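You operate a simulated robot arm through the tools that you are given. There is no shell and no other tool. Be economical: measure what you need, move in short steps, check, and stop when the job is done.

The job below is to be done with a simulated robot arm. You get a single attempt, and the scene is never put back.

TASK
Plug the red headphones into the green socket and turn them low.
Fine: the level knob goes to low. Press MUTE before you plug in, and switch MUTE off last.

Only the result counts: the job must be done as asked and must still hold three seconds after the hand-in. Knocking over, shifting, dropping, spilling or breaking anything else fails it.

THE ROBOT
A 7-joint arm with a two-finger parallel gripper, fixed in place. Base frame: the origin is at the foot of the arm, x ahead of it, y to its left, z up; the work surface is at about z = 30. Readings come in mm, degrees, newtons and seconds.
With the tool pointing down near the work surface it reaches from about 220 to 600 mm from the base axis. Its first joint turns from -66.0 to 66.0 degrees. Payload 2.5 kg.
Tool frame: the origin (TCP) lies between the finger pads and is the grasp point; the fingertips stand 23 mm ahead of it; z points along the fingers, y is the line along which they close. The gripper opens to 94 mm. The fingers are 38 mm wide and 10 mm thick; the gripper's body (54 by 96 mm) begins 39 mm behind the TCP.
Orientation is told as [roll, pitch, yaw] about the base's x, y, z axes, in that order, counted from this pose: with the fingers straight down and closing along the base's y, the tool's x points along the base's -x, its y along +y and its z along -z.

THE INTERFACE
- The arm moves only by the tool step_arm. Its argument "deltas" is a list of rows, each an object of numbers (a shift or turn left out is 0, a gripper value left out holds the last): "tx", "ty", "tz": the shift along the tool's x, y, z in units of 300 mm (1.0 is 300 mm); "ax", "ay", "az": the turn, a rotation vector about the tool's x, y, z in units of 60 degrees (1.0 is 60 degrees). In form: [{"tx": .., "ty": .., "tz": .., "ax": .., "ay": .., "az": ..}, ...]. A call has 1 to 20 rows; each row is the pose to reach, as a shift and turn from the pose commanded when the call began, along the tool's axes at that moment. "jaw" is the opening in per cent of the stroke, from 0 (shut) to 100 (fully open), set as the call begins (left out, the last holds). A call with a number of a shift or a turn outside -1 to 1 is refused whole. A row lasts 0.2 s, in which the tool goes at most 50 mm and 8.6 degrees; a call with a longer step from one row to the next is refused whole, and so is a gripper value outside its range. A pose out of reach is approached as far as the arm can. The call stops where the force on the tool passes 40 N (or 10 N more than at its start, if that is more) or the arm is blocked; 0.2 s more then pass. Each finger travels about 108 mm/s and halts on what it meets, pressing with about 31 N; the grip force reading is that of the motor and also rises with nothing between the fingers. The clock runs only during rows and for 0.2 s after the last one: add rows that repeat a pose to give the fingers time. It gives the time, the measured TCP pose, the force on the tool (base axes), the opening and the grip force at its end, in the units of the frame above (readings bear some noise), and new pictures: "pictures" is both (left out), scene, wrist or none.
- Cameras (640 x 400 px; columns grow to the right, rows downward): "scene" is fixed at [115.5, -402.4, 551.4]; the picture's right is [0.86, -0.51, 0.00], its down [-0.26, -0.44, -0.86] and it looks along [0.44, 0.74, -0.51] (base axes); focal length 238 px, centre (320, 200). "wrist" rides on the gripper at [-39, 0, -44] in the tool frame; the picture's right is [0.00, -1.00, 0.00], its down [0.97, 0.00, -0.24] and it looks along [0.24, 0.00, 0.97] (tool axes); focal length 218 px, centre (320, 200).
- locate(camera, pixels): for up to 12 pixels [column, row] of the newest picture of that camera ("zoom" is the newest enlarged one), the place [x, y, z] in the base frame of the surface seen there, good to about 2 mm. The clock stands still meanwhile.
- zoom(camera, box): a new picture of the part [left, top, right, bottom] of that camera's present view, enlarged. The clock stands still meanwhile.
- job_done(): hands the job in; it is judged then, once.

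Keep the steps short. Do not move on a guess: measure, check each grasp and each placing, and mend mistakes. In all there are 80 turns and 120 pictures (those below and enlarged ones count). Leave the gripper open and the arm clear of the work at the hand-in unless told otherwise, and finish with a single line.

The tools are called after "Emit:" as a command line: name --argument value ..., lists and objects as JSON in quotes. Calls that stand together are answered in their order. step_arm: Moves the arm, as the interface text tells. Its arguments: {"type":"object","properties":{"deltas":{"type":"array","items":{"type":"object","properties":{"tx":{"type":"number"},"ty":{"type":"number"},"tz":{"type":"number"},"ax":{"type":"number"},"ay":{"type":"number"},"az":{"type":"number"}}}},"jaw":{"type":"number"},"pictures":{"type":"string","enum":["both","scene","wrist","none"]}},"required":["deltas"]} The other tools are called the same way: locate (camera, pixels) gives the place of the surface under pixels of a picture; zoom (camera, box) takes an enlarged picture of a part of a camera's view; job_done () hands the job in.

At the start:

```text
time: 0.0
tool_pos: [410.3, -138.9, 382.5]
tool_rot: [0.0, 0.0, -0.1]
contact_force: [0.4, 0.8, -0.8]
opening: 94.1
grasp_force: 0.1
```

scene: 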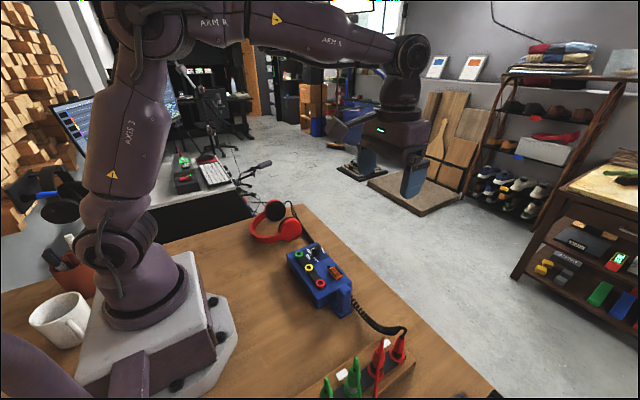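
wrist: 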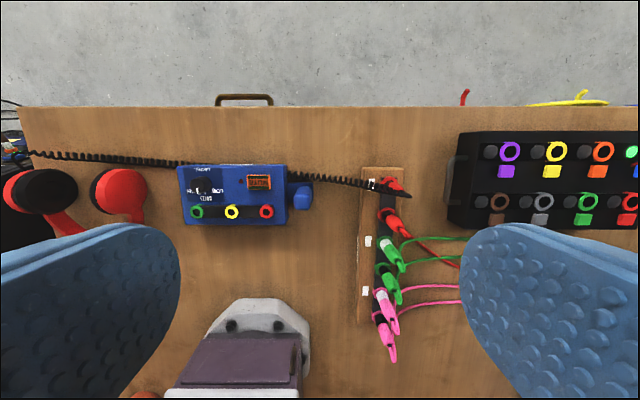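

I see a blue box with sockets, a knob and a button, a rack of plugs, and a black panel. I'll enlarge these parts before moving.

Emit:
zoom --camera "wrist" --box '[160, 140, 330, 246]'

Emit:
zoom --camera "wrist" --box '[330, 150, 480, 370]'

Emit:
zoom --camera "scene" --box '[230, 190, 430, 400]'

Emit:
zoom --camera "wrist" --box '[0, 90, 330, 260]'

```text
3.76 times, centred on (245, 193) of wrist
```

zoom: 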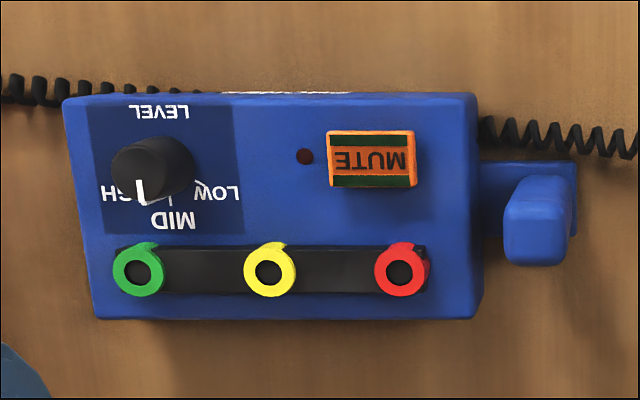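

```text
1.82 times, centred on (405, 260) of wrist
```

zoom: 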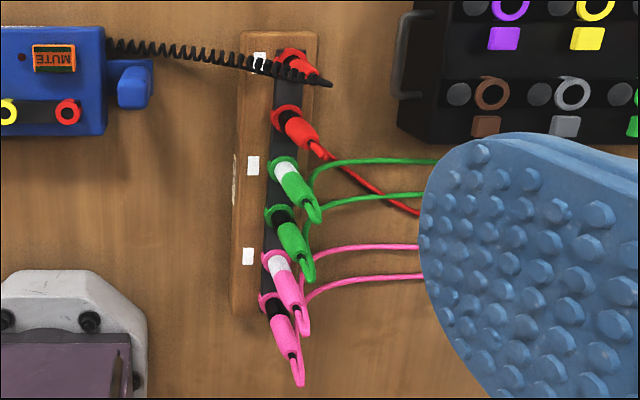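

```text
1.90 times, centred on (330, 295) of scene
```

zoom: 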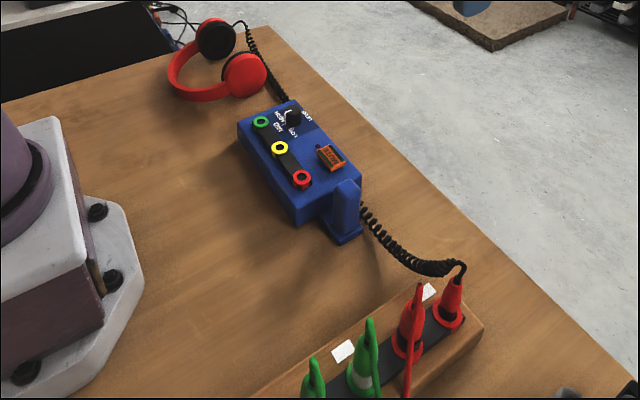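

```text
1.94 times, centred on (165, 175) of wrist
```

zoom: 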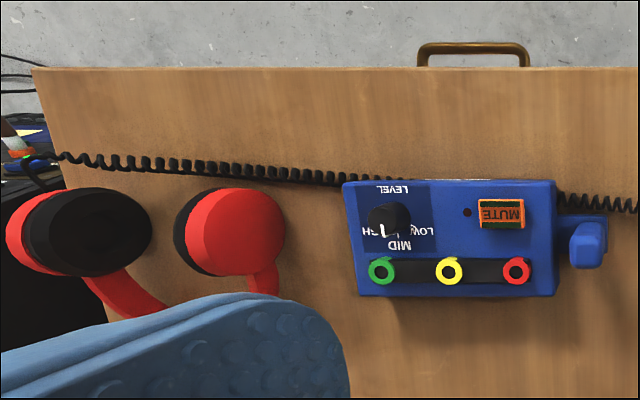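

The coiled black cord runs from the red headphones past the box to the far-end red plug in the rack. The other red plug has a thin red wire. I'll locate the key points next.

Emit:
locate --camera "wrist" --pixels '[[196, 212], [231, 212], [266, 212], [259, 182], [203, 186], [198, 190], [389, 182], [411, 195], [372, 178], [395, 218], [284, 170], [300, 195]]'

Emit:
zoom --camera "wrist" --box '[350, 155, 430, 205]'

Emit:
zoom --camera "scene" --box '[340, 310, 440, 400]'

```text
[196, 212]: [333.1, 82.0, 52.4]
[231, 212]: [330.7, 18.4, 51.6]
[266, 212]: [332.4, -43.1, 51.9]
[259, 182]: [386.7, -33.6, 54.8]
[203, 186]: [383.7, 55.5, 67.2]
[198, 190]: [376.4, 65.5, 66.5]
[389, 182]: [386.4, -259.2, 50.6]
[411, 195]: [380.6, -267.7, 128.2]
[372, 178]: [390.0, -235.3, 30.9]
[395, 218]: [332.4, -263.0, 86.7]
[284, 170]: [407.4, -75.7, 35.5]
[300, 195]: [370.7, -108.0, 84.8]
```

```text
8.00 times, centred on (390, 180) of wrist
```

zoom: 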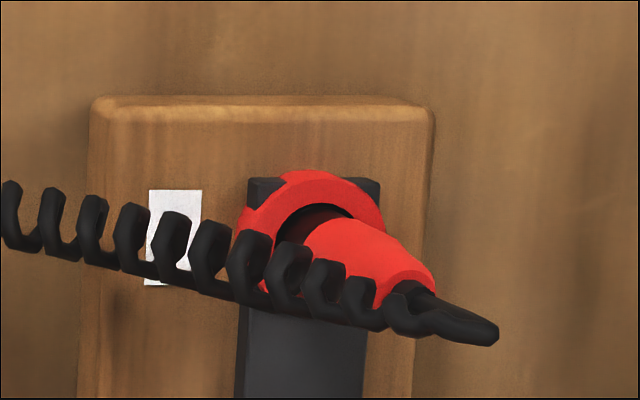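

```text
4.44 times, centred on (390, 355) of scene
```

zoom: 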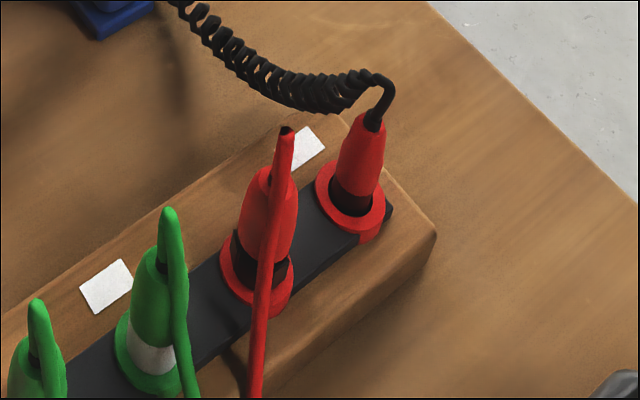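

The socket colours run green (y 82), yellow, red. MUTE is at about (387,-34) and the knob at about (383,57). I'll move above the box for a close look.

Emit:
step_arm --deltas '[{"tx": 0.017, "ty": 0.1, "tz": 0.09}, {"tx": 0.034, "ty": 0.2, "tz": 0.18}, {"tx": 0.05, "ty": 0.3, "tz": 0.27}, {"tx": 0.067, "ty": 0.4, "tz": 0.37}, {"tx": 0.084, "ty": 0.5, "tz": 0.46}, {"tx": 0.084, "ty": 0.5, "tz": 0.46}]'

```text
time: 1.4
tool_pos: [383.7, 12.2, 243.9]
tool_rot: [0.0, 0.0, 0.0]
contact_force: [0.4, 0.0, 0.8]
opening: 93.7
grasp_force: 0.1
```

scene: 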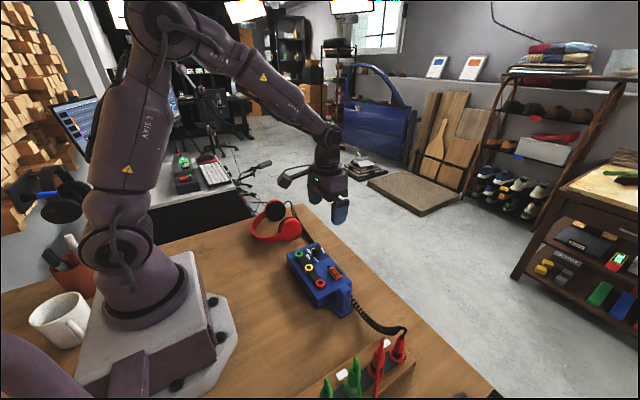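
wrist: 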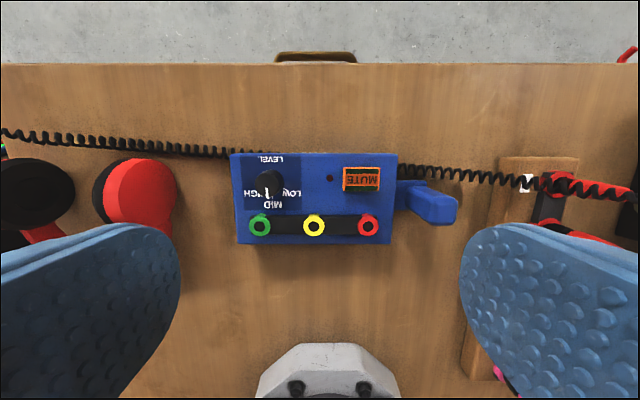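

The box is in view, so I'll zoom in and measure the knob, MUTE, LED and sockets.

Emit:
zoom --camera "wrist" --box '[225, 145, 345, 245]'

Emit:
zoom --camera "wrist" --box '[320, 145, 470, 245]'

Emit:
locate --camera "wrist" --pixels '[[259, 226], [314, 226], [368, 226], [361, 172], [361, 182], [330, 178], [269, 183], [269, 196], [240, 230], [385, 230], [240, 160], [430, 208]]'

```text
4.00 times, centred on (285, 195) of wrist
```

zoom: 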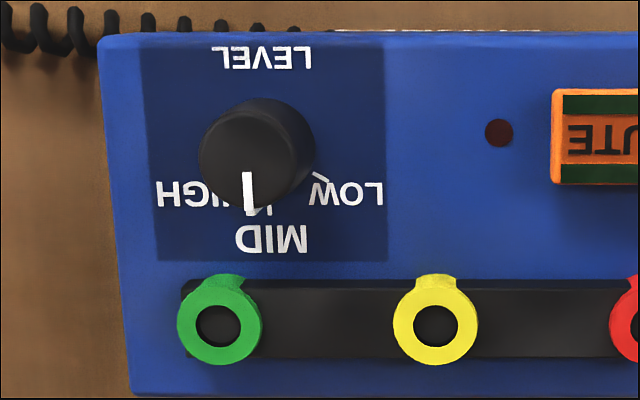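

```text
4.00 times, centred on (395, 195) of wrist
```

zoom: 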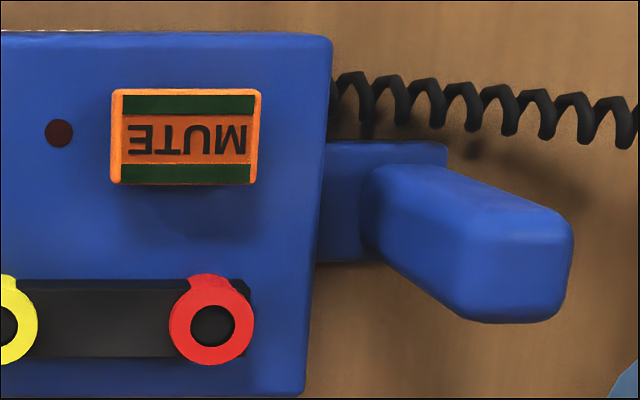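

```text
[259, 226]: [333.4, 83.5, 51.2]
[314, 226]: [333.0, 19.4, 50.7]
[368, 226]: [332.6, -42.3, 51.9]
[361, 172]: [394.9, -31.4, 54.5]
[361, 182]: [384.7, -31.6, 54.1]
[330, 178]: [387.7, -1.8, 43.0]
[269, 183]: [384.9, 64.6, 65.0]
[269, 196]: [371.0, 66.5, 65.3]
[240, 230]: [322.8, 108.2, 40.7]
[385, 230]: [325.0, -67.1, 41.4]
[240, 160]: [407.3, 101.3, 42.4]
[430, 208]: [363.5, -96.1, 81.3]
```

The box top is at z≈42 and the MUTE top centre at (390,-31.5,54). The LED is dark. I'll close the fingers and go to about 12 mm above MUTE.

Emit:
step_arm --deltas '[{"tx": -0.006, "ty": -0.05, "tz": 0.12}, {"tx": -0.012, "ty": -0.1, "tz": 0.24}, {"tx": -0.018, "ty": -0.146, "tz": 0.36}, {"tx": -0.018, "ty": -0.146, "tz": 0.48}, {"tx": -0.018, "ty": -0.146, "tz": 0.515}, {"tx": -0.018, "ty": -0.146, "tz": 0.515}]' --jaw 0

```text
time: 2.8
tool_pos: [389.6, -31.2, 90.7]
tool_rot: [0.0, 0.0, 0.0]
contact_force: [-0.3, 0.0, -0.2]
opening: 0.0
grasp_force: 30.8
```

scene: 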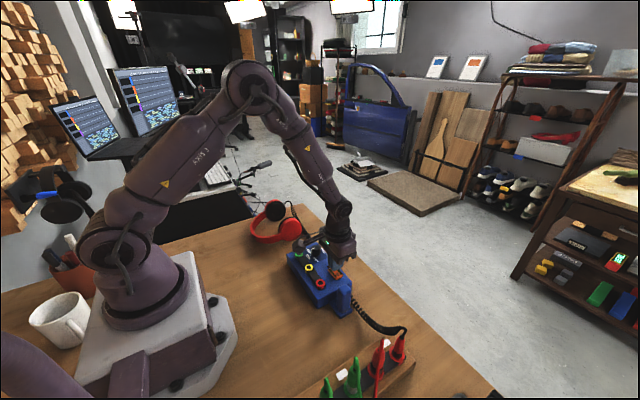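
wrist: 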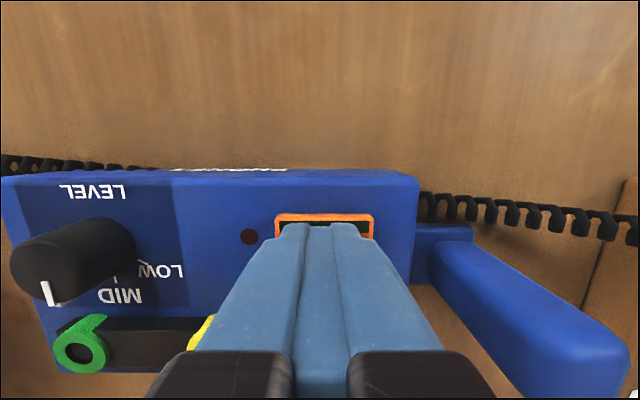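

The fingertips are at z≈68, centred over the button, and the LED is visible at (248,237). I'll lower 14 mm to just touch.

Emit:
step_arm --deltas '[{"tz": 0.02}, {"tz": 0.04}, {"tz": 0.046}, {"tz": 0.05}]' --pictures "wrist"

```text
time: 3.8
tool_pos: [390.9, -31.9, 73.9]
tool_rot: [0.0, 0.1, 0.1]
contact_force: [-0.1, -0.5, 2.0]
opening: 0.0
grasp_force: 31.1
```

wrist: 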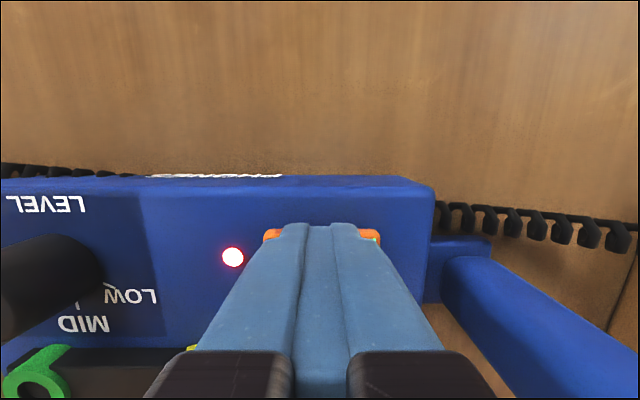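

The LED is lit, so MUTE is on. I'll lift straight up, then move over the knob to look at it closely.

Emit:
step_arm --deltas '[{"tz": -0.06}, {"tz": -0.2}, {"tx": 0.02, "ty": 0.1, "tz": -0.28}, {"tx": 0.04, "ty": 0.2, "tz": -0.28}, {"tx": 0.06, "ty": 0.313, "tz": -0.28}, {"tx": 0.06, "ty": 0.313, "tz": -0.28}]' --pictures "wrist"

Emit:
step_arm --deltas '[{"tx": 0}, {"tx": 0}]' --jaw 60 --pictures "wrist"

Emit:
zoom --camera "wrist" --box '[220, 110, 500, 285]'

```text
time: 5.2
tool_pos: [370.8, 63.3, 158.6]
tool_rot: [0.0, 0.0, 0.0]
contact_force: [1.1, -0.3, -0.3]
opening: 0.0
grasp_force: 30.8
```

wrist: 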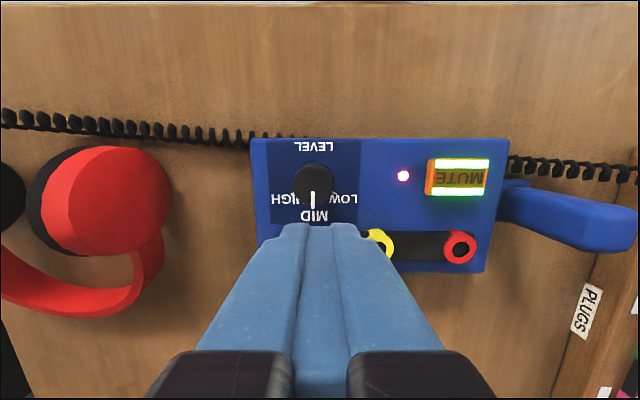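

```text
time: 5.8
tool_pos: [370.3, 63.4, 159.5]
tool_rot: [0.0, 0.0, 0.1]
contact_force: [0.5, 0.0, 1.3]
opening: 56.5
grasp_force: 0.0
```

wrist: 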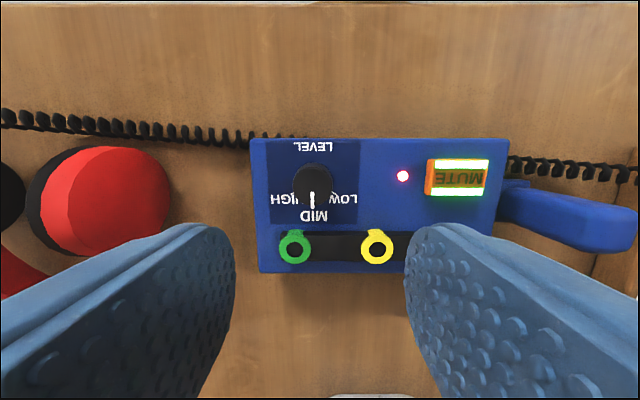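

```text
2.29 times, centred on (360, 198) of wrist
```

zoom: 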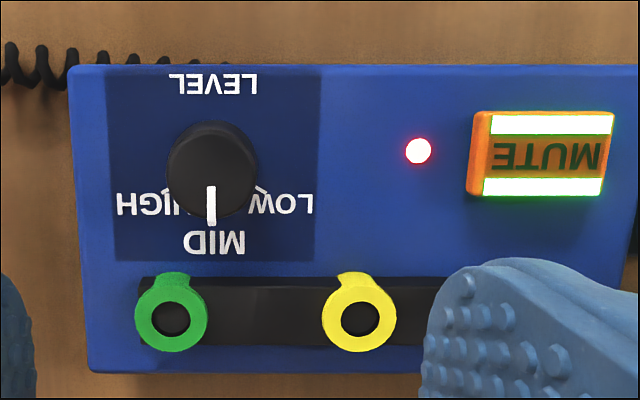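

MUTE is lit and the pointer sits at MID. I'll zoom in on the knob to get the angle of the LOW tick.

Emit:
zoom --camera "wrist" --box '[262, 135, 366, 225]'

Emit:
locate --camera "wrist" --pixels '[[313, 178], [313, 165], [296, 176], [330, 176], [312, 192], [312, 207], [336, 195], [294, 195], [272, 142], [357, 142], [357, 222], [294, 248]]'

```text
4.44 times, centred on (314, 180) of wrist
```

zoom: 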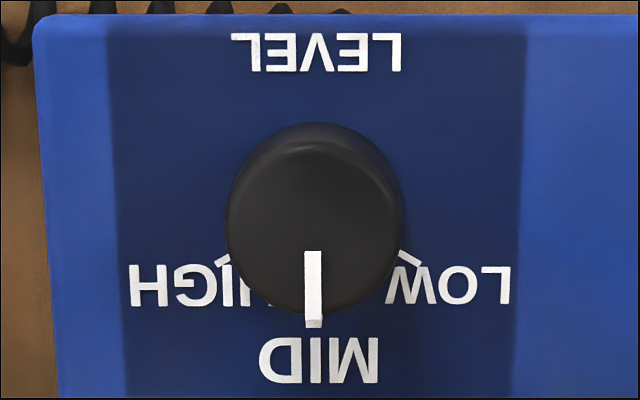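

```text
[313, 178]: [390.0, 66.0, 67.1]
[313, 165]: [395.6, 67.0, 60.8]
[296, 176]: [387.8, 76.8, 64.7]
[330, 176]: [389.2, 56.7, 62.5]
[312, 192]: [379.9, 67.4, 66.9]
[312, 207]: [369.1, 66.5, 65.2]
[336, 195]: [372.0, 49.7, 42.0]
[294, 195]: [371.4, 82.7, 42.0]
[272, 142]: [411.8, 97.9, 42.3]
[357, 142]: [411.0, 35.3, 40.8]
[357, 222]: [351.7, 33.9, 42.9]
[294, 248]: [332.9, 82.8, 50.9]
```

The knob centre is about (384.5,66.5) with its top at z 66. LOW is about 60° anticlockwise from above. I'll align over it and lower partway.

Emit:
step_arm --deltas '[{"tx": -0.047, "ty": 0.0103}, {"tx": -0.047, "ty": 0.0103, "tz": 0.12}, {"tx": -0.047, "ty": 0.0103, "tz": 0.2}, {"tx": -0.047, "ty": 0.0103, "tz": 0.2}]' --jaw 45 --pictures "wrist"

```text
time: 6.8
tool_pos: [385.6, 64.5, 97.8]
tool_rot: [-0.1, 0.1, 0.0]
contact_force: [-0.1, 0.5, -0.4]
opening: 42.3
grasp_force: 0.0
```

wrist: 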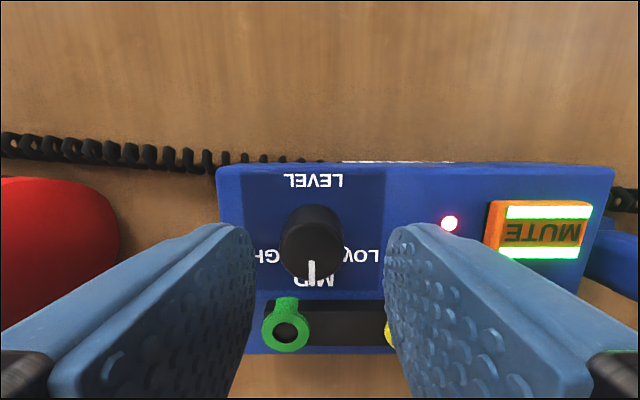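

The knob is about 2.5 mm to +y of the tool. I'll correct that and lower so the fingertips are just above the panel.

Emit:
step_arm --deltas '[{"ty": 0.008, "tz": 0.03}, {"ty": 0.008, "tz": 0.06}, {"ty": 0.008, "tz": 0.088}, {"ty": 0.008, "tz": 0.088}]' --pictures "wrist"

```text
time: 7.8
tool_pos: [386.7, 66.3, 71.6]
tool_rot: [0.0, 0.0, 0.0]
contact_force: [-0.2, -0.9, 0.5]
opening: 42.4
grasp_force: 0.1
```

wrist: 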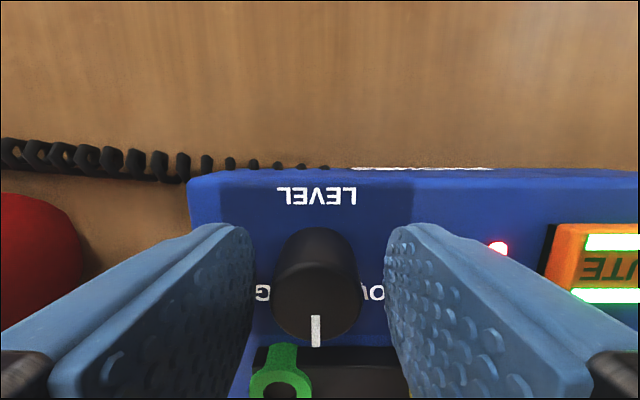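

The fingers are on both sides of the knob. I'll close on it.

Emit:
step_arm --deltas '[{"tx": 0.004}, {"tx": 0.004}, {"tx": 0.004}]' --jaw 15 --pictures "wrist"

```text
time: 8.6
tool_pos: [384.7, 67.7, 72.3]
tool_rot: [0.0, 0.0, 0.0]
contact_force: [-0.4, 0.6, 0.7]
opening: 26.3
grasp_force: 31.1
```

wrist: 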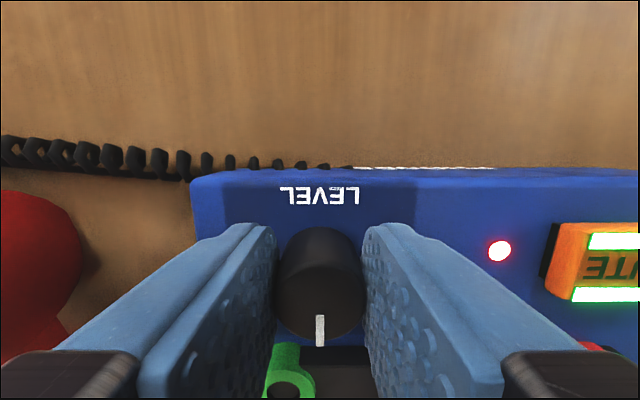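

The knob is gripped at 26 mm opening. I'll turn it 60° anticlockwise from above (tool az −1.0) in small rows.

Emit:
step_arm --deltas '[{"az": -0.125}, {"az": -0.25}, {"az": -0.375}, {"az": -0.5}, {"az": -0.625}, {"az": -0.75}, {"az": -0.875}, {"az": -1.0}, {"az": -1.0}]'

```text
time: 10.6
tool_pos: [384.6, 66.7, 71.5]
tool_rot: [0.1, -0.1, 60.2]
contact_force: [-2.2, -2.0, 1.6]
opening: 26.3
grasp_force: 30.9
```

scene: 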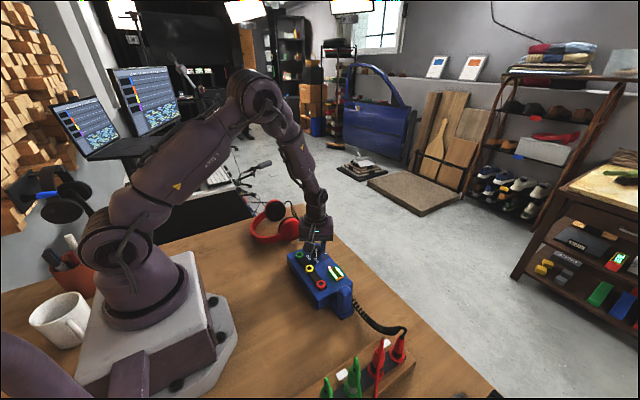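
wrist: 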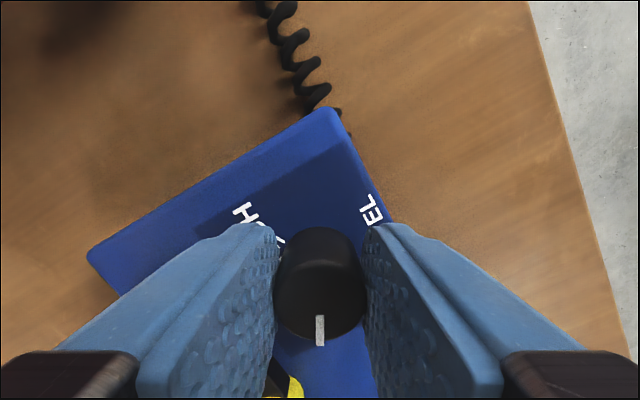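

The pointer turned with the tool and the yaw reads 60°. I'll open slightly, since the green rim is near, and lift straight up.

Emit:
step_arm --deltas '[{"tz": 0}, {"tz": 0}, {"tz": -0.05}, {"tz": -0.15}, {"tz": -0.3}, {"tz": -0.3}]' --jaw 34 --pictures "wrist"

Emit:
zoom --camera "wrist" --box '[200, 60, 440, 230]'

```text
time: 12.0
tool_pos: [385.5, 67.4, 163.3]
tool_rot: [0.0, 0.0, 60.0]
contact_force: [-0.1, 0.5, 0.2]
opening: 32.2
grasp_force: 0.0
```

wrist: 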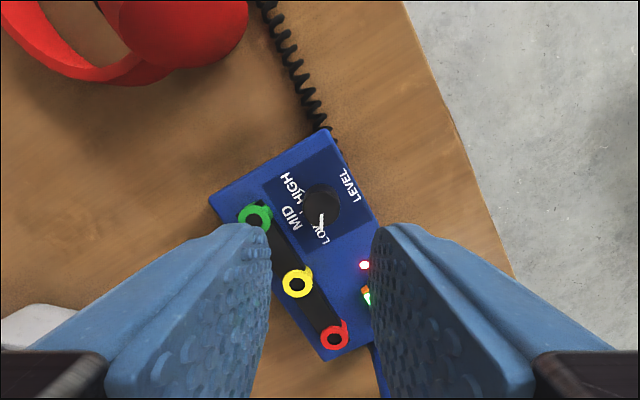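

```text
2.35 times, centred on (320, 145) of wrist
```

zoom: 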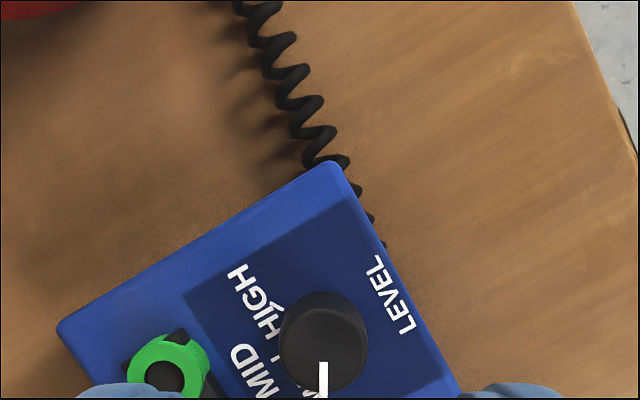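

Now I'll turn the wrist back and re-check the knob and the box position.

Emit:
step_arm --deltas '[{"az": 0.125}, {"az": 0.25}, {"az": 0.375}, {"az": 0.5}, {"az": 0.625}, {"az": 0.75}, {"az": 0.875}, {"az": 1.0}, {"az": 1.0}]' --jaw 70 --pictures "wrist"

Emit:
zoom --camera "wrist" --box '[262, 150, 366, 250]'

Emit:
locate --camera "wrist" --pixels '[[300, 265], [385, 265]]'

```text
time: 14.0
tool_pos: [385.6, 67.8, 162.9]
tool_rot: [0.0, 0.0, -0.1]
contact_force: [-0.7, 0.0, -0.7]
opening: 65.7
grasp_force: 0.1
```

wrist: 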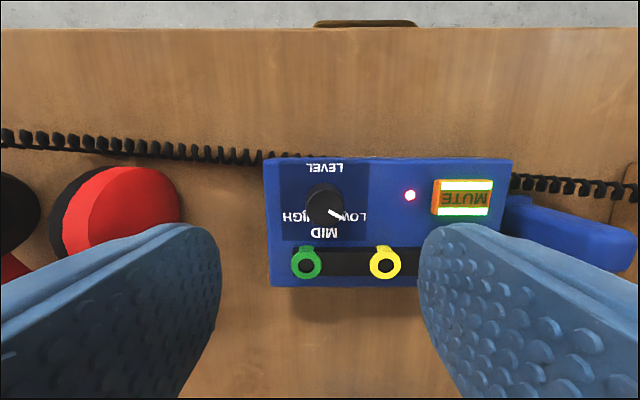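

```text
4.00 times, centred on (314, 200) of wrist
```

zoom: 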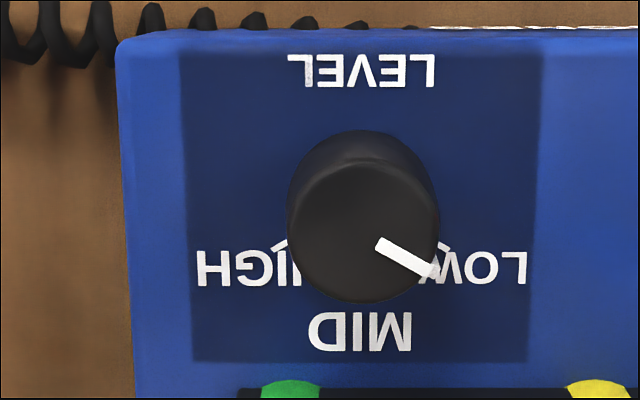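

```text
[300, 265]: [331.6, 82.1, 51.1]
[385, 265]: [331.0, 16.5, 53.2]
```

The pointer is on LOW and the box hasn't moved. Next I'll rise and travel over to the plug rack.

Emit:
step_arm --deltas '[{"tz": -0.15}, {"tz": -0.3}, {"ty": -0.15, "tz": -0.3}, {"ty": -0.3, "tz": -0.3}, {"ty": -0.45, "tz": -0.3}, {"ty": -0.6, "tz": -0.3}, {"ty": -0.75, "tz": -0.3}, {"ty": -0.9, "tz": -0.3}, {"ty": -1.0, "tz": -0.3}, {"ty": -1.0, "tz": -0.3}]' --jaw 100

Emit:
zoom --camera "wrist" --box '[260, 100, 420, 220]'

```text
time: 16.2
tool_pos: [384.4, -233.5, 252.8]
tool_rot: [0.0, -0.1, 0.0]
contact_force: [-0.5, 0.6, -0.5]
opening: 93.9
grasp_force: 0.0
```

scene: 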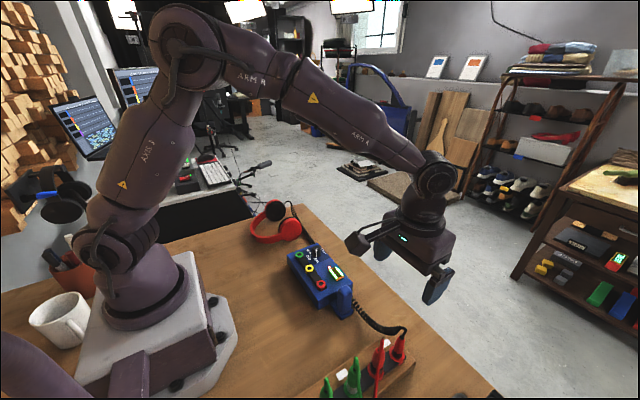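
wrist: 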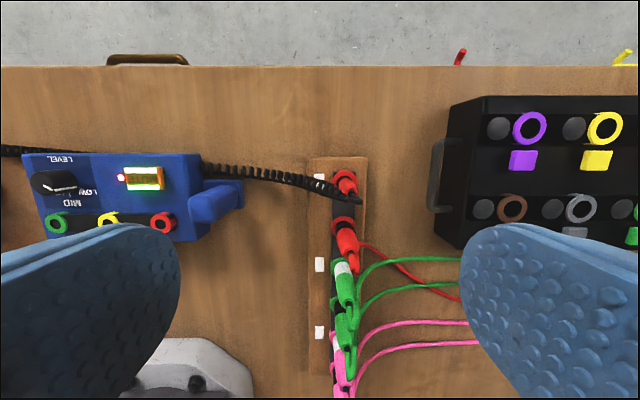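

```text
3.33 times, centred on (340, 160) of wrist
```

zoom: 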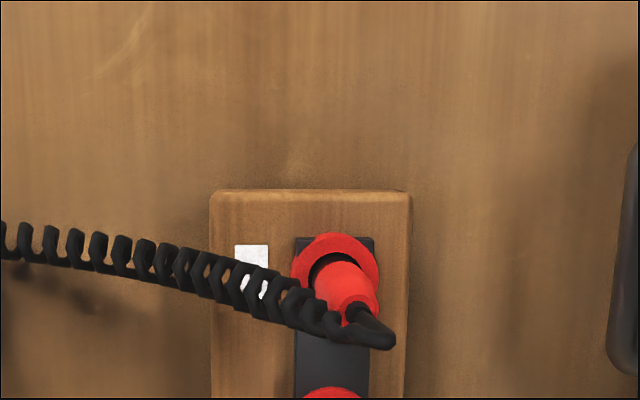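

The headphone plug shows at about (343,185), with its cable leaving the top toward +y. I'll measure the plug's shape and heights.

Emit:
locate --camera "wrist" --pixels '[[335, 180], [343, 172], [353, 182], [346, 184], [345, 190], [347, 193], [357, 201], [340, 197], [330, 190], [310, 180], [347, 240], [341, 222]]'

Emit:
zoom --camera "scene" --box '[340, 300, 440, 400]'

Emit:
locate --camera "scene" --pixels '[[402, 335], [400, 345], [396, 357], [403, 328], [394, 328], [380, 328], [396, 362], [380, 345], [378, 360], [385, 352], [360, 310]]'

```text
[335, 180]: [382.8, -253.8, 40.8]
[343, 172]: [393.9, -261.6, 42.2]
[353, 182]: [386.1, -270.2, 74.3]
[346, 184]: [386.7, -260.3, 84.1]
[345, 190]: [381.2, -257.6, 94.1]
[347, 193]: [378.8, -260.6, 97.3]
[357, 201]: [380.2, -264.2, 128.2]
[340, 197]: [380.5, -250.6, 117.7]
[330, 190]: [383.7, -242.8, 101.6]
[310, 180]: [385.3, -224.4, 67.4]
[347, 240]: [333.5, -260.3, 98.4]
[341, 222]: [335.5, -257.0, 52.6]
```

```text
4.00 times, centred on (390, 350) of scene
```

zoom: 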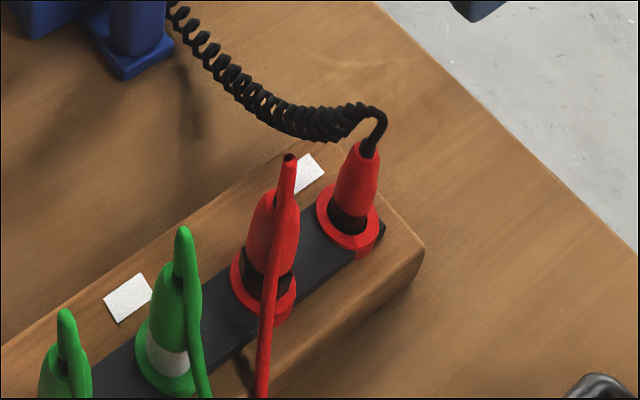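

```text
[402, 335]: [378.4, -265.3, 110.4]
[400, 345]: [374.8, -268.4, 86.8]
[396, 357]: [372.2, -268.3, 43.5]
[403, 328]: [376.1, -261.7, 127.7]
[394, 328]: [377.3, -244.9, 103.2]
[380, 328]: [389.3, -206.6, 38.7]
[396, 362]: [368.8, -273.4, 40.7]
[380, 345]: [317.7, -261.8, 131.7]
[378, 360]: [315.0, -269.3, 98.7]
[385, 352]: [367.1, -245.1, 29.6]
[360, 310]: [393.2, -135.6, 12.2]
```

The plug axis is about (383,-262.5). Its red barrel spans z≈65–100, and the cable rises to 128 and leaves toward +y. I'll grip along x so the fingers avoid the cable, which needs yaw −90 over the plug.

Emit:
step_arm --deltas '[{"tx": 0.005, "ty": -0.05, "az": 0.125}, {"tx": 0.005, "ty": -0.097, "az": 0.25}, {"tx": 0.005, "ty": -0.097, "az": 0.375}, {"tx": 0.005, "ty": -0.097, "az": 0.5}, {"tx": 0.005, "ty": -0.097, "az": 0.625}, {"tx": 0.005, "ty": -0.097, "az": 0.75}, {"tx": 0.005, "ty": -0.097, "az": 0.75}]' --pictures "none"

Emit:
step_arm --deltas '[{"az": 0.125}, {"az": 0.25}, {"az": 0.375}, {"az": 0.5}, {"az": 0.625}, {"az": 0.75}, {"az": 0.75}]' --jaw 43

```text
time: 17.8
tool_pos: [383.8, -261.7, 252.4]
tool_rot: [0.0, 0.0, -45.1]
contact_force: [-0.8, 1.0, -0.8]
opening: 94.1
grasp_force: 0.1
```

```text
time: 19.4
tool_pos: [384.7, -262.2, 252.4]
tool_rot: [-0.1, 0.0, -90.1]
contact_force: [-0.3, -0.3, 0.2]
opening: 40.7
grasp_force: 0.1
```

scene: 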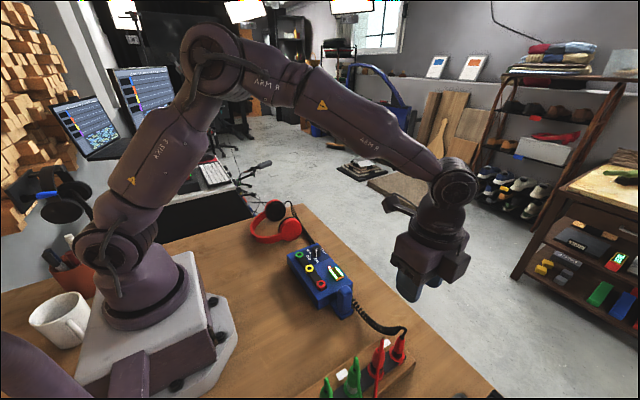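
wrist: 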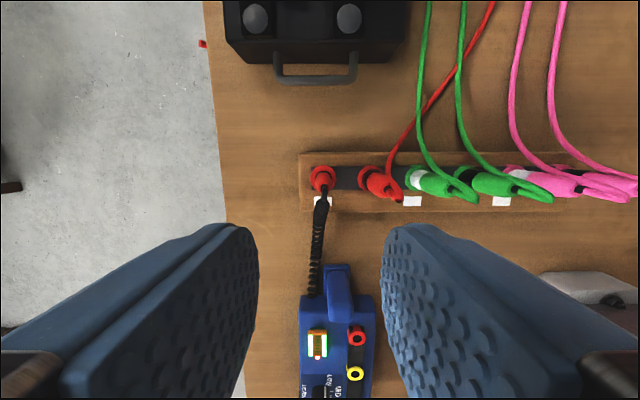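

Now I'll refine the plug axis in this view, where image right is −x.

Emit:
zoom --camera "wrist" --box '[280, 140, 400, 220]'

Emit:
locate --camera "wrist" --pixels '[[322, 177], [322, 182], [322, 186], [322, 190], [380, 182]]'

```text
5.00 times, centred on (340, 180) of wrist
```

zoom: 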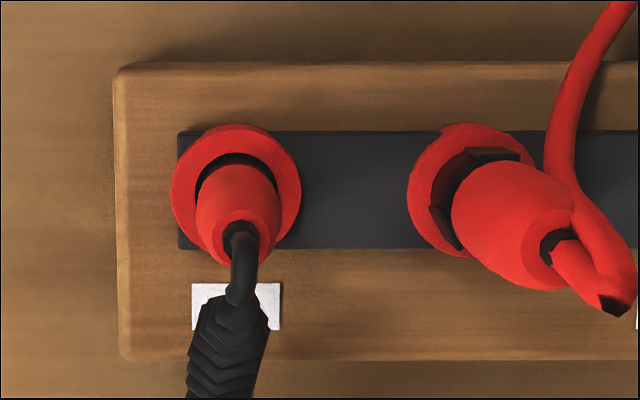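

```text
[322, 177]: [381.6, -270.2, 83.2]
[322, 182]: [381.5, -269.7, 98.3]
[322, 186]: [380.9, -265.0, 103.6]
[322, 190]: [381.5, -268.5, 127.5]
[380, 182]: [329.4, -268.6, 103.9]
```

The axis refines to (381,-264). I'll correct, lower to z≈165, and check the alignment before descending around the plug.

Emit:
step_arm --deltas '[{"tx": -0.006, "ty": -0.012, "tz": 0.1}, {"tx": -0.006, "ty": -0.012, "tz": 0.2}, {"tx": -0.006, "ty": -0.012, "tz": 0.29}, {"tx": -0.006, "ty": -0.012, "tz": 0.29}]'

Emit:
zoom --camera "wrist" --box '[220, 120, 420, 260]'

```text
time: 20.4
tool_pos: [378.0, -261.0, 163.6]
tool_rot: [0.0, 0.0, -89.9]
contact_force: [-0.6, 0.0, 0.1]
opening: 40.3
grasp_force: 0.1
```

scene: 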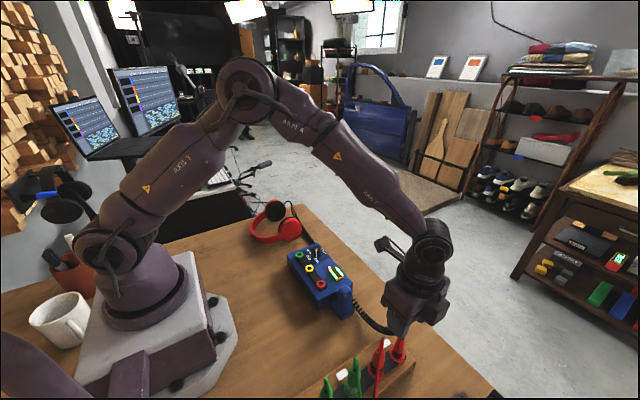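
wrist: 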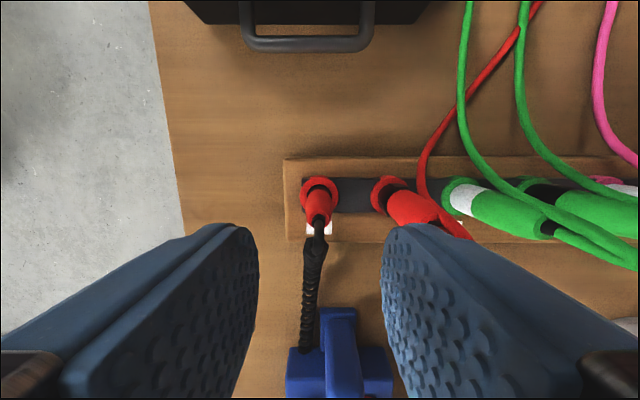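

```text
2.86 times, centred on (320, 190) of wrist
```

zoom: 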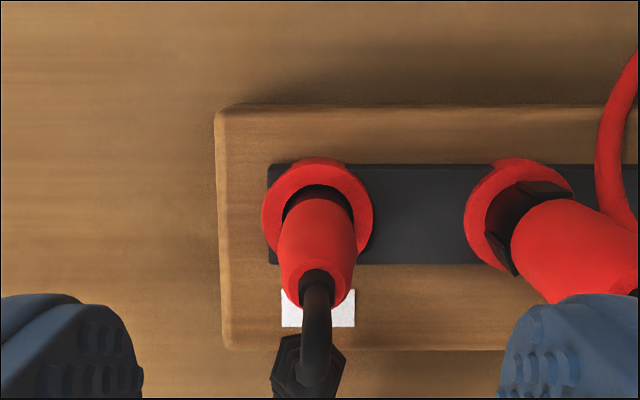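

In x the plug is centred between the fingers, and in y I need −2 mm. I'll descend to z≈99 in steps.

Emit:
step_arm --deltas '[{"tx": -0.006, "tz": 0.05}, {"tx": -0.006, "tz": 0.1}, {"tx": -0.006, "tz": 0.15}, {"tx": -0.006, "tz": 0.19}, {"tx": -0.006, "tz": 0.215}, {"tx": -0.006, "tz": 0.215}]'

Emit:
zoom --camera "scene" --box '[330, 270, 470, 400]'

```text
time: 21.8
tool_pos: [379.1, -264.7, 100.0]
tool_rot: [0.0, 0.0, -90.0]
contact_force: [0.4, 0.2, 0.4]
opening: 40.5
grasp_force: 0.1
```

scene: 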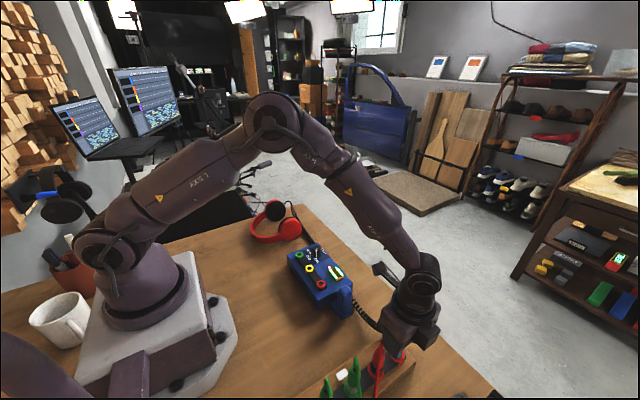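
wrist: 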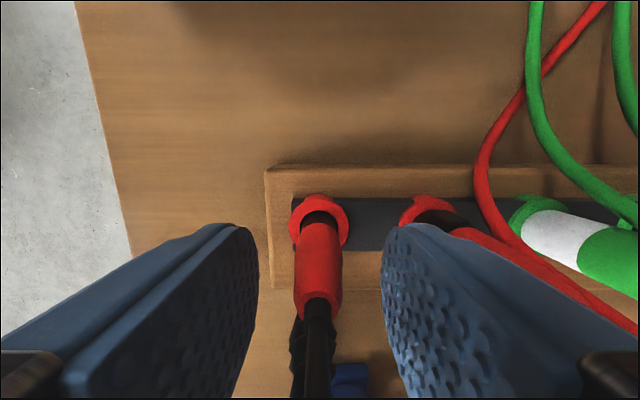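

```text
3.08 times, centred on (400, 335) of scene
```

zoom: 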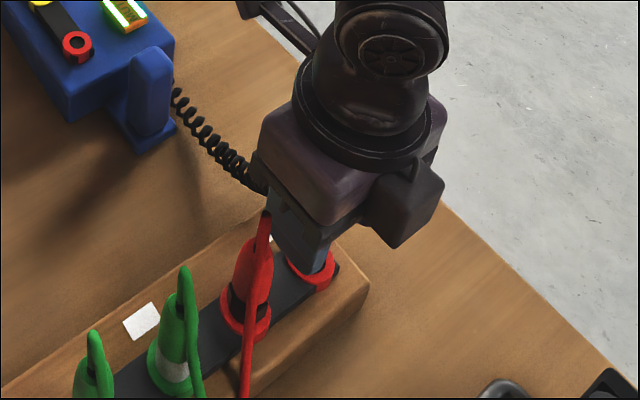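

The barrel is centred between the fingers at column 319. I'll close on it.

Emit:
step_arm --deltas '[{"tx": 0}, {"tx": 0}, {"tx": 0}, {"tx": 0}]' --jaw 5 --pictures "wrist"

```text
time: 22.8
tool_pos: [377.7, -264.3, 101.4]
tool_rot: [0.0, 0.0, -90.0]
contact_force: [0.5, -0.4, 0.2]
opening: 15.1
grasp_force: 31.3
```

wrist: 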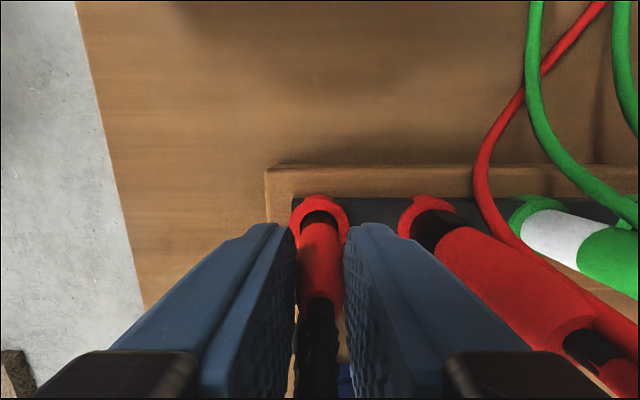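

Gripped at 15.1 mm and seated at TCP z≈100. I'll pull straight up 60 mm.

Emit:
step_arm --deltas '[{"tz": -0.02}, {"tz": -0.05}, {"tz": -0.1}, {"tz": -0.15}, {"tz": -0.2}, {"tz": -0.2}]'

Emit:
zoom --camera "scene" --box '[330, 250, 470, 380]'

```text
time: 24.2
tool_pos: [380.3, -264.3, 162.7]
tool_rot: [-0.1, 0.1, -90.0]
contact_force: [-0.5, -0.1, -0.4]
opening: 15.4
grasp_force: 31.3
```

scene: 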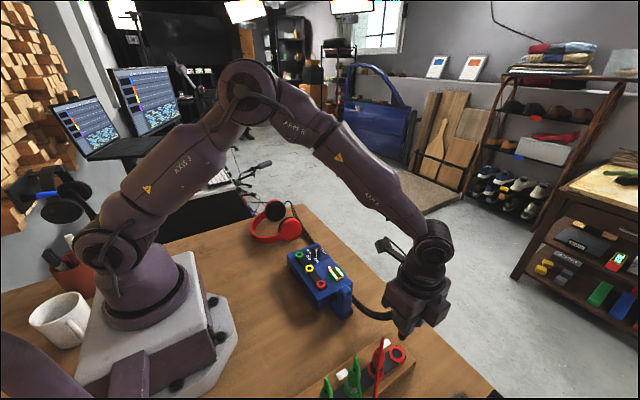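
wrist: 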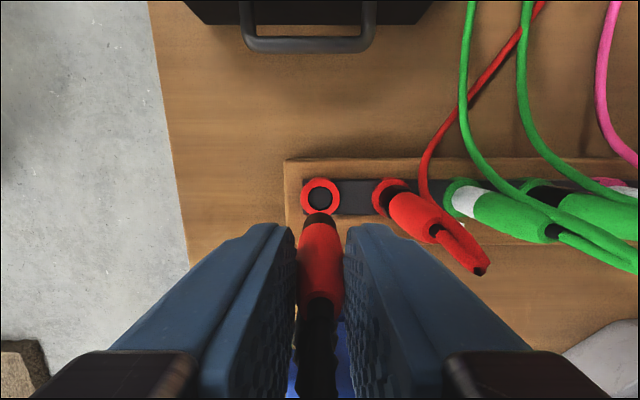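

```text
3.08 times, centred on (400, 315) of scene
```

zoom: 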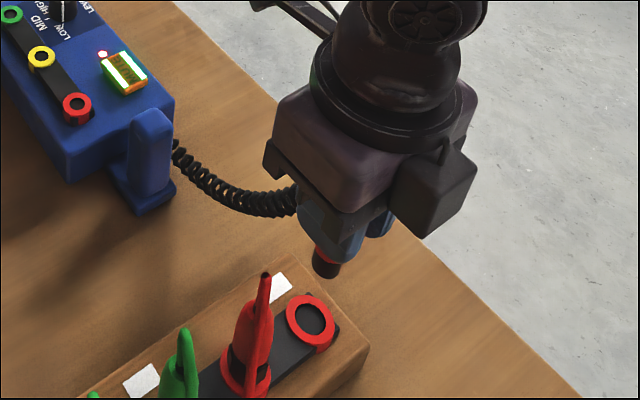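

The plug is out. The rack's hole, seen from this exact TCP, gives a reference pixel for aligning with the green socket. I'll measure it precisely.

Emit:
zoom --camera "wrist" --box '[280, 170, 360, 220]'

Emit:
locate --camera "scene" --pixels '[[402, 338], [403, 332], [398, 352]]'

Emit:
locate --camera "wrist" --pixels '[[320, 180], [320, 197], [302, 196], [338, 196], [305, 185], [320, 218], [345, 195]]'

```text
8.00 times, centred on (320, 195) of wrist
```

zoom: 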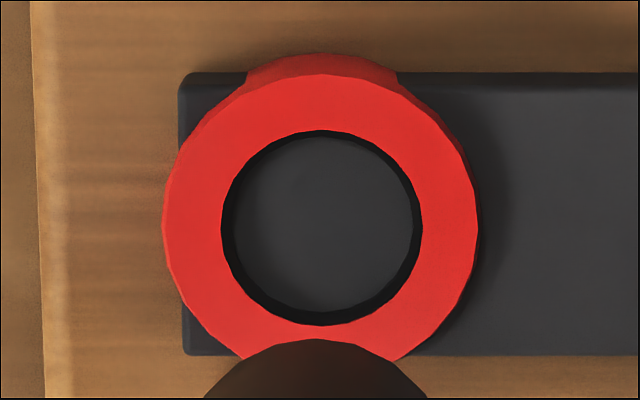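

```text
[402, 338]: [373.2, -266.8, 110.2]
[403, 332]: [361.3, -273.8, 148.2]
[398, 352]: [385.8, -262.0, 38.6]
```

```text
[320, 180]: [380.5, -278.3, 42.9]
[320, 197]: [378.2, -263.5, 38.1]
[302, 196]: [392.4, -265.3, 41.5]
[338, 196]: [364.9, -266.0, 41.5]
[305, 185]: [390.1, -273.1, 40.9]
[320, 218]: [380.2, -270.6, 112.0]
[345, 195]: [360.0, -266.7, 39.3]
```

The rack hole centre is at pixel (320.1,198.5) with ring z≈41.5. The green rim at z≈51 needs the TCP about 10 mm higher. I'll carry the plug up and over toward the box.

Emit:
step_arm --deltas '[{"tz": -0.1}, {"tz": -0.2}, {"tx": 0.1, "ty": -0.02, "tz": -0.2}, {"tx": 0.2, "ty": -0.04, "tz": -0.2}, {"tx": 0.3, "ty": -0.06, "tz": -0.2}, {"tx": 0.4, "ty": -0.08, "tz": -0.2}, {"tx": 0.5, "ty": -0.1, "tz": -0.2}, {"tx": 0.6, "ty": -0.12, "tz": -0.2}, {"tx": 0.7, "ty": -0.14, "tz": -0.2}, {"tx": 0.8, "ty": -0.155, "tz": -0.2}, {"tx": 0.8, "ty": -0.155, "tz": -0.2}]'

```text
time: 26.6
tool_pos: [333.6, -24.5, 221.3]
tool_rot: [0.0, 0.1, -90.1]
contact_force: [0.4, -0.8, -1.1]
opening: 15.2
grasp_force: 31.1
```

scene: 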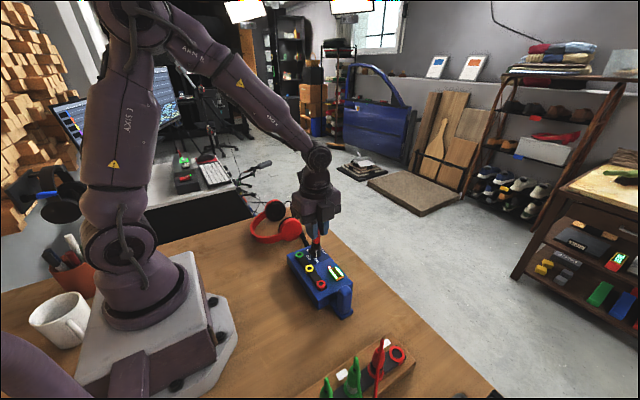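
wrist: 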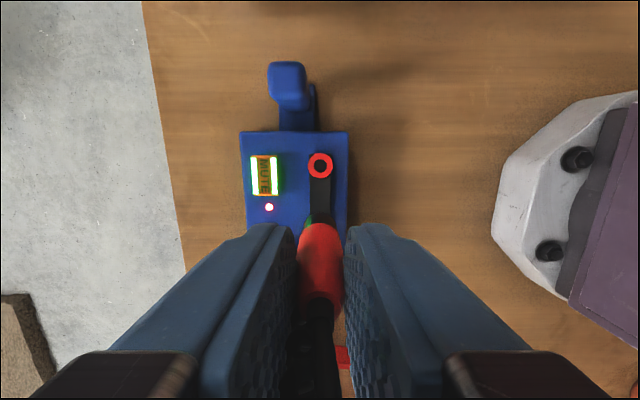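

MUTE stays lit and the plug is held. I'll move on to above the green socket and lower to z≈172.

Emit:
step_arm --deltas '[{"tx": 0.1}, {"tx": 0.2}, {"tx": 0.3}, {"tx": 0.358}, {"tx": 0.358, "tz": 0.08}, {"tx": 0.358, "tz": 0.165}, {"tx": 0.358, "tz": 0.165}]'

Emit:
zoom --camera "wrist" --box '[280, 170, 360, 220]'

```text
time: 28.2
tool_pos: [334.1, 84.3, 171.0]
tool_rot: [0.1, 0.0, -90.0]
contact_force: [0.0, -0.7, 0.3]
opening: 15.2
grasp_force: 31.0
```

scene: 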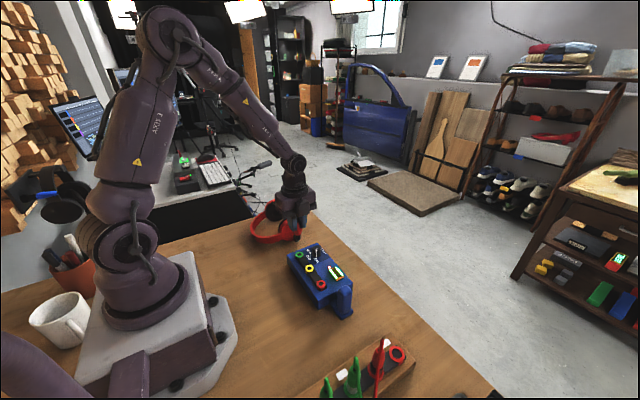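
wrist: 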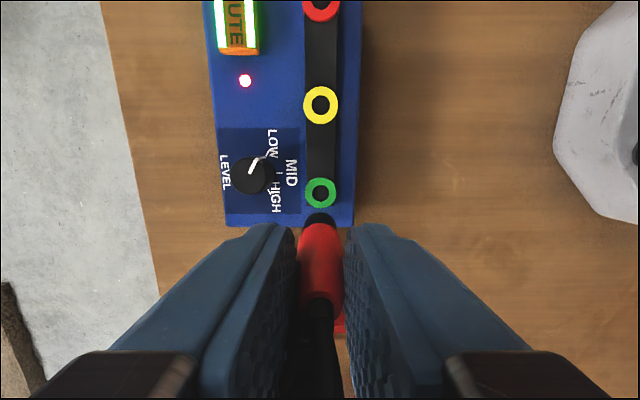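

```text
8.00 times, centred on (320, 195) of wrist
```

zoom: 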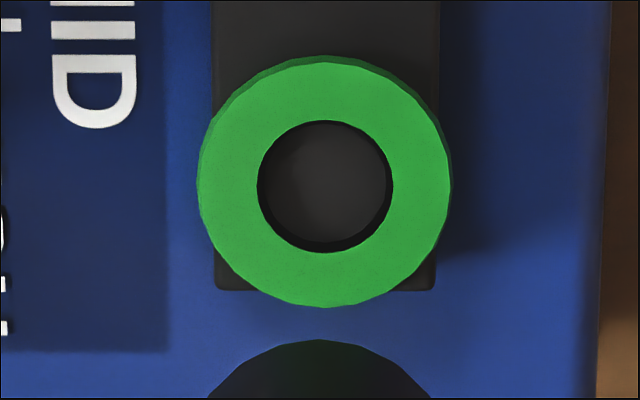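

The green hole centre is at (320.6,193.3) and the reference is (320.1,198.5). So I need about −3.9 mm in y and −0.4 mm in x, then a re-check.

Emit:
step_arm --deltas '[{"tx": -0.013, "ty": -0.0013}, {"tx": -0.013, "ty": -0.0013}, {"tx": -0.013, "ty": -0.0013}]' --pictures "wrist"

Emit:
zoom --camera "wrist" --box '[280, 170, 360, 220]'

Emit:
locate --camera "wrist" --pixels '[[320, 198], [310, 198], [331, 198], [320, 187], [320, 216]]'

```text
time: 29.0
tool_pos: [334.4, 78.8, 172.6]
tool_rot: [-0.1, 0.0, -90.0]
contact_force: [0.5, 0.1, -0.5]
opening: 15.3
grasp_force: 30.8
```

wrist: 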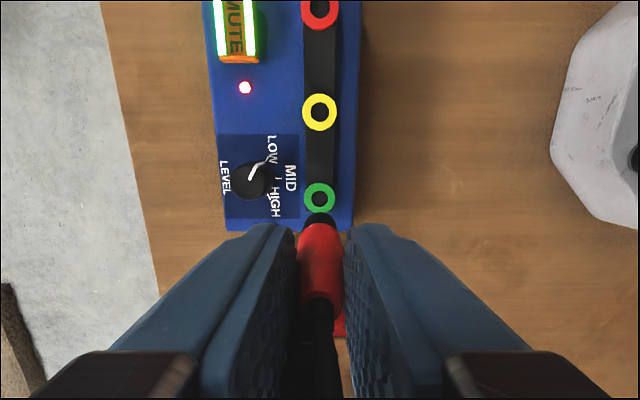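

```text
8.00 times, centred on (320, 195) of wrist
```

zoom: 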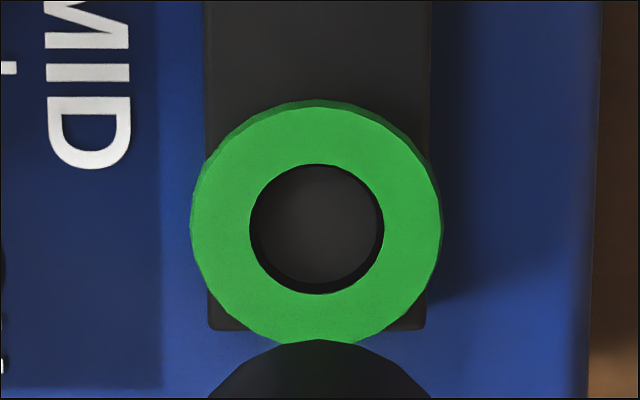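

```text
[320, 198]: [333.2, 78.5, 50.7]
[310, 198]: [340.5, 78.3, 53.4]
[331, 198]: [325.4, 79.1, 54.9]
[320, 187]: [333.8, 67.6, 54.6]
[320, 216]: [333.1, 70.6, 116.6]
```

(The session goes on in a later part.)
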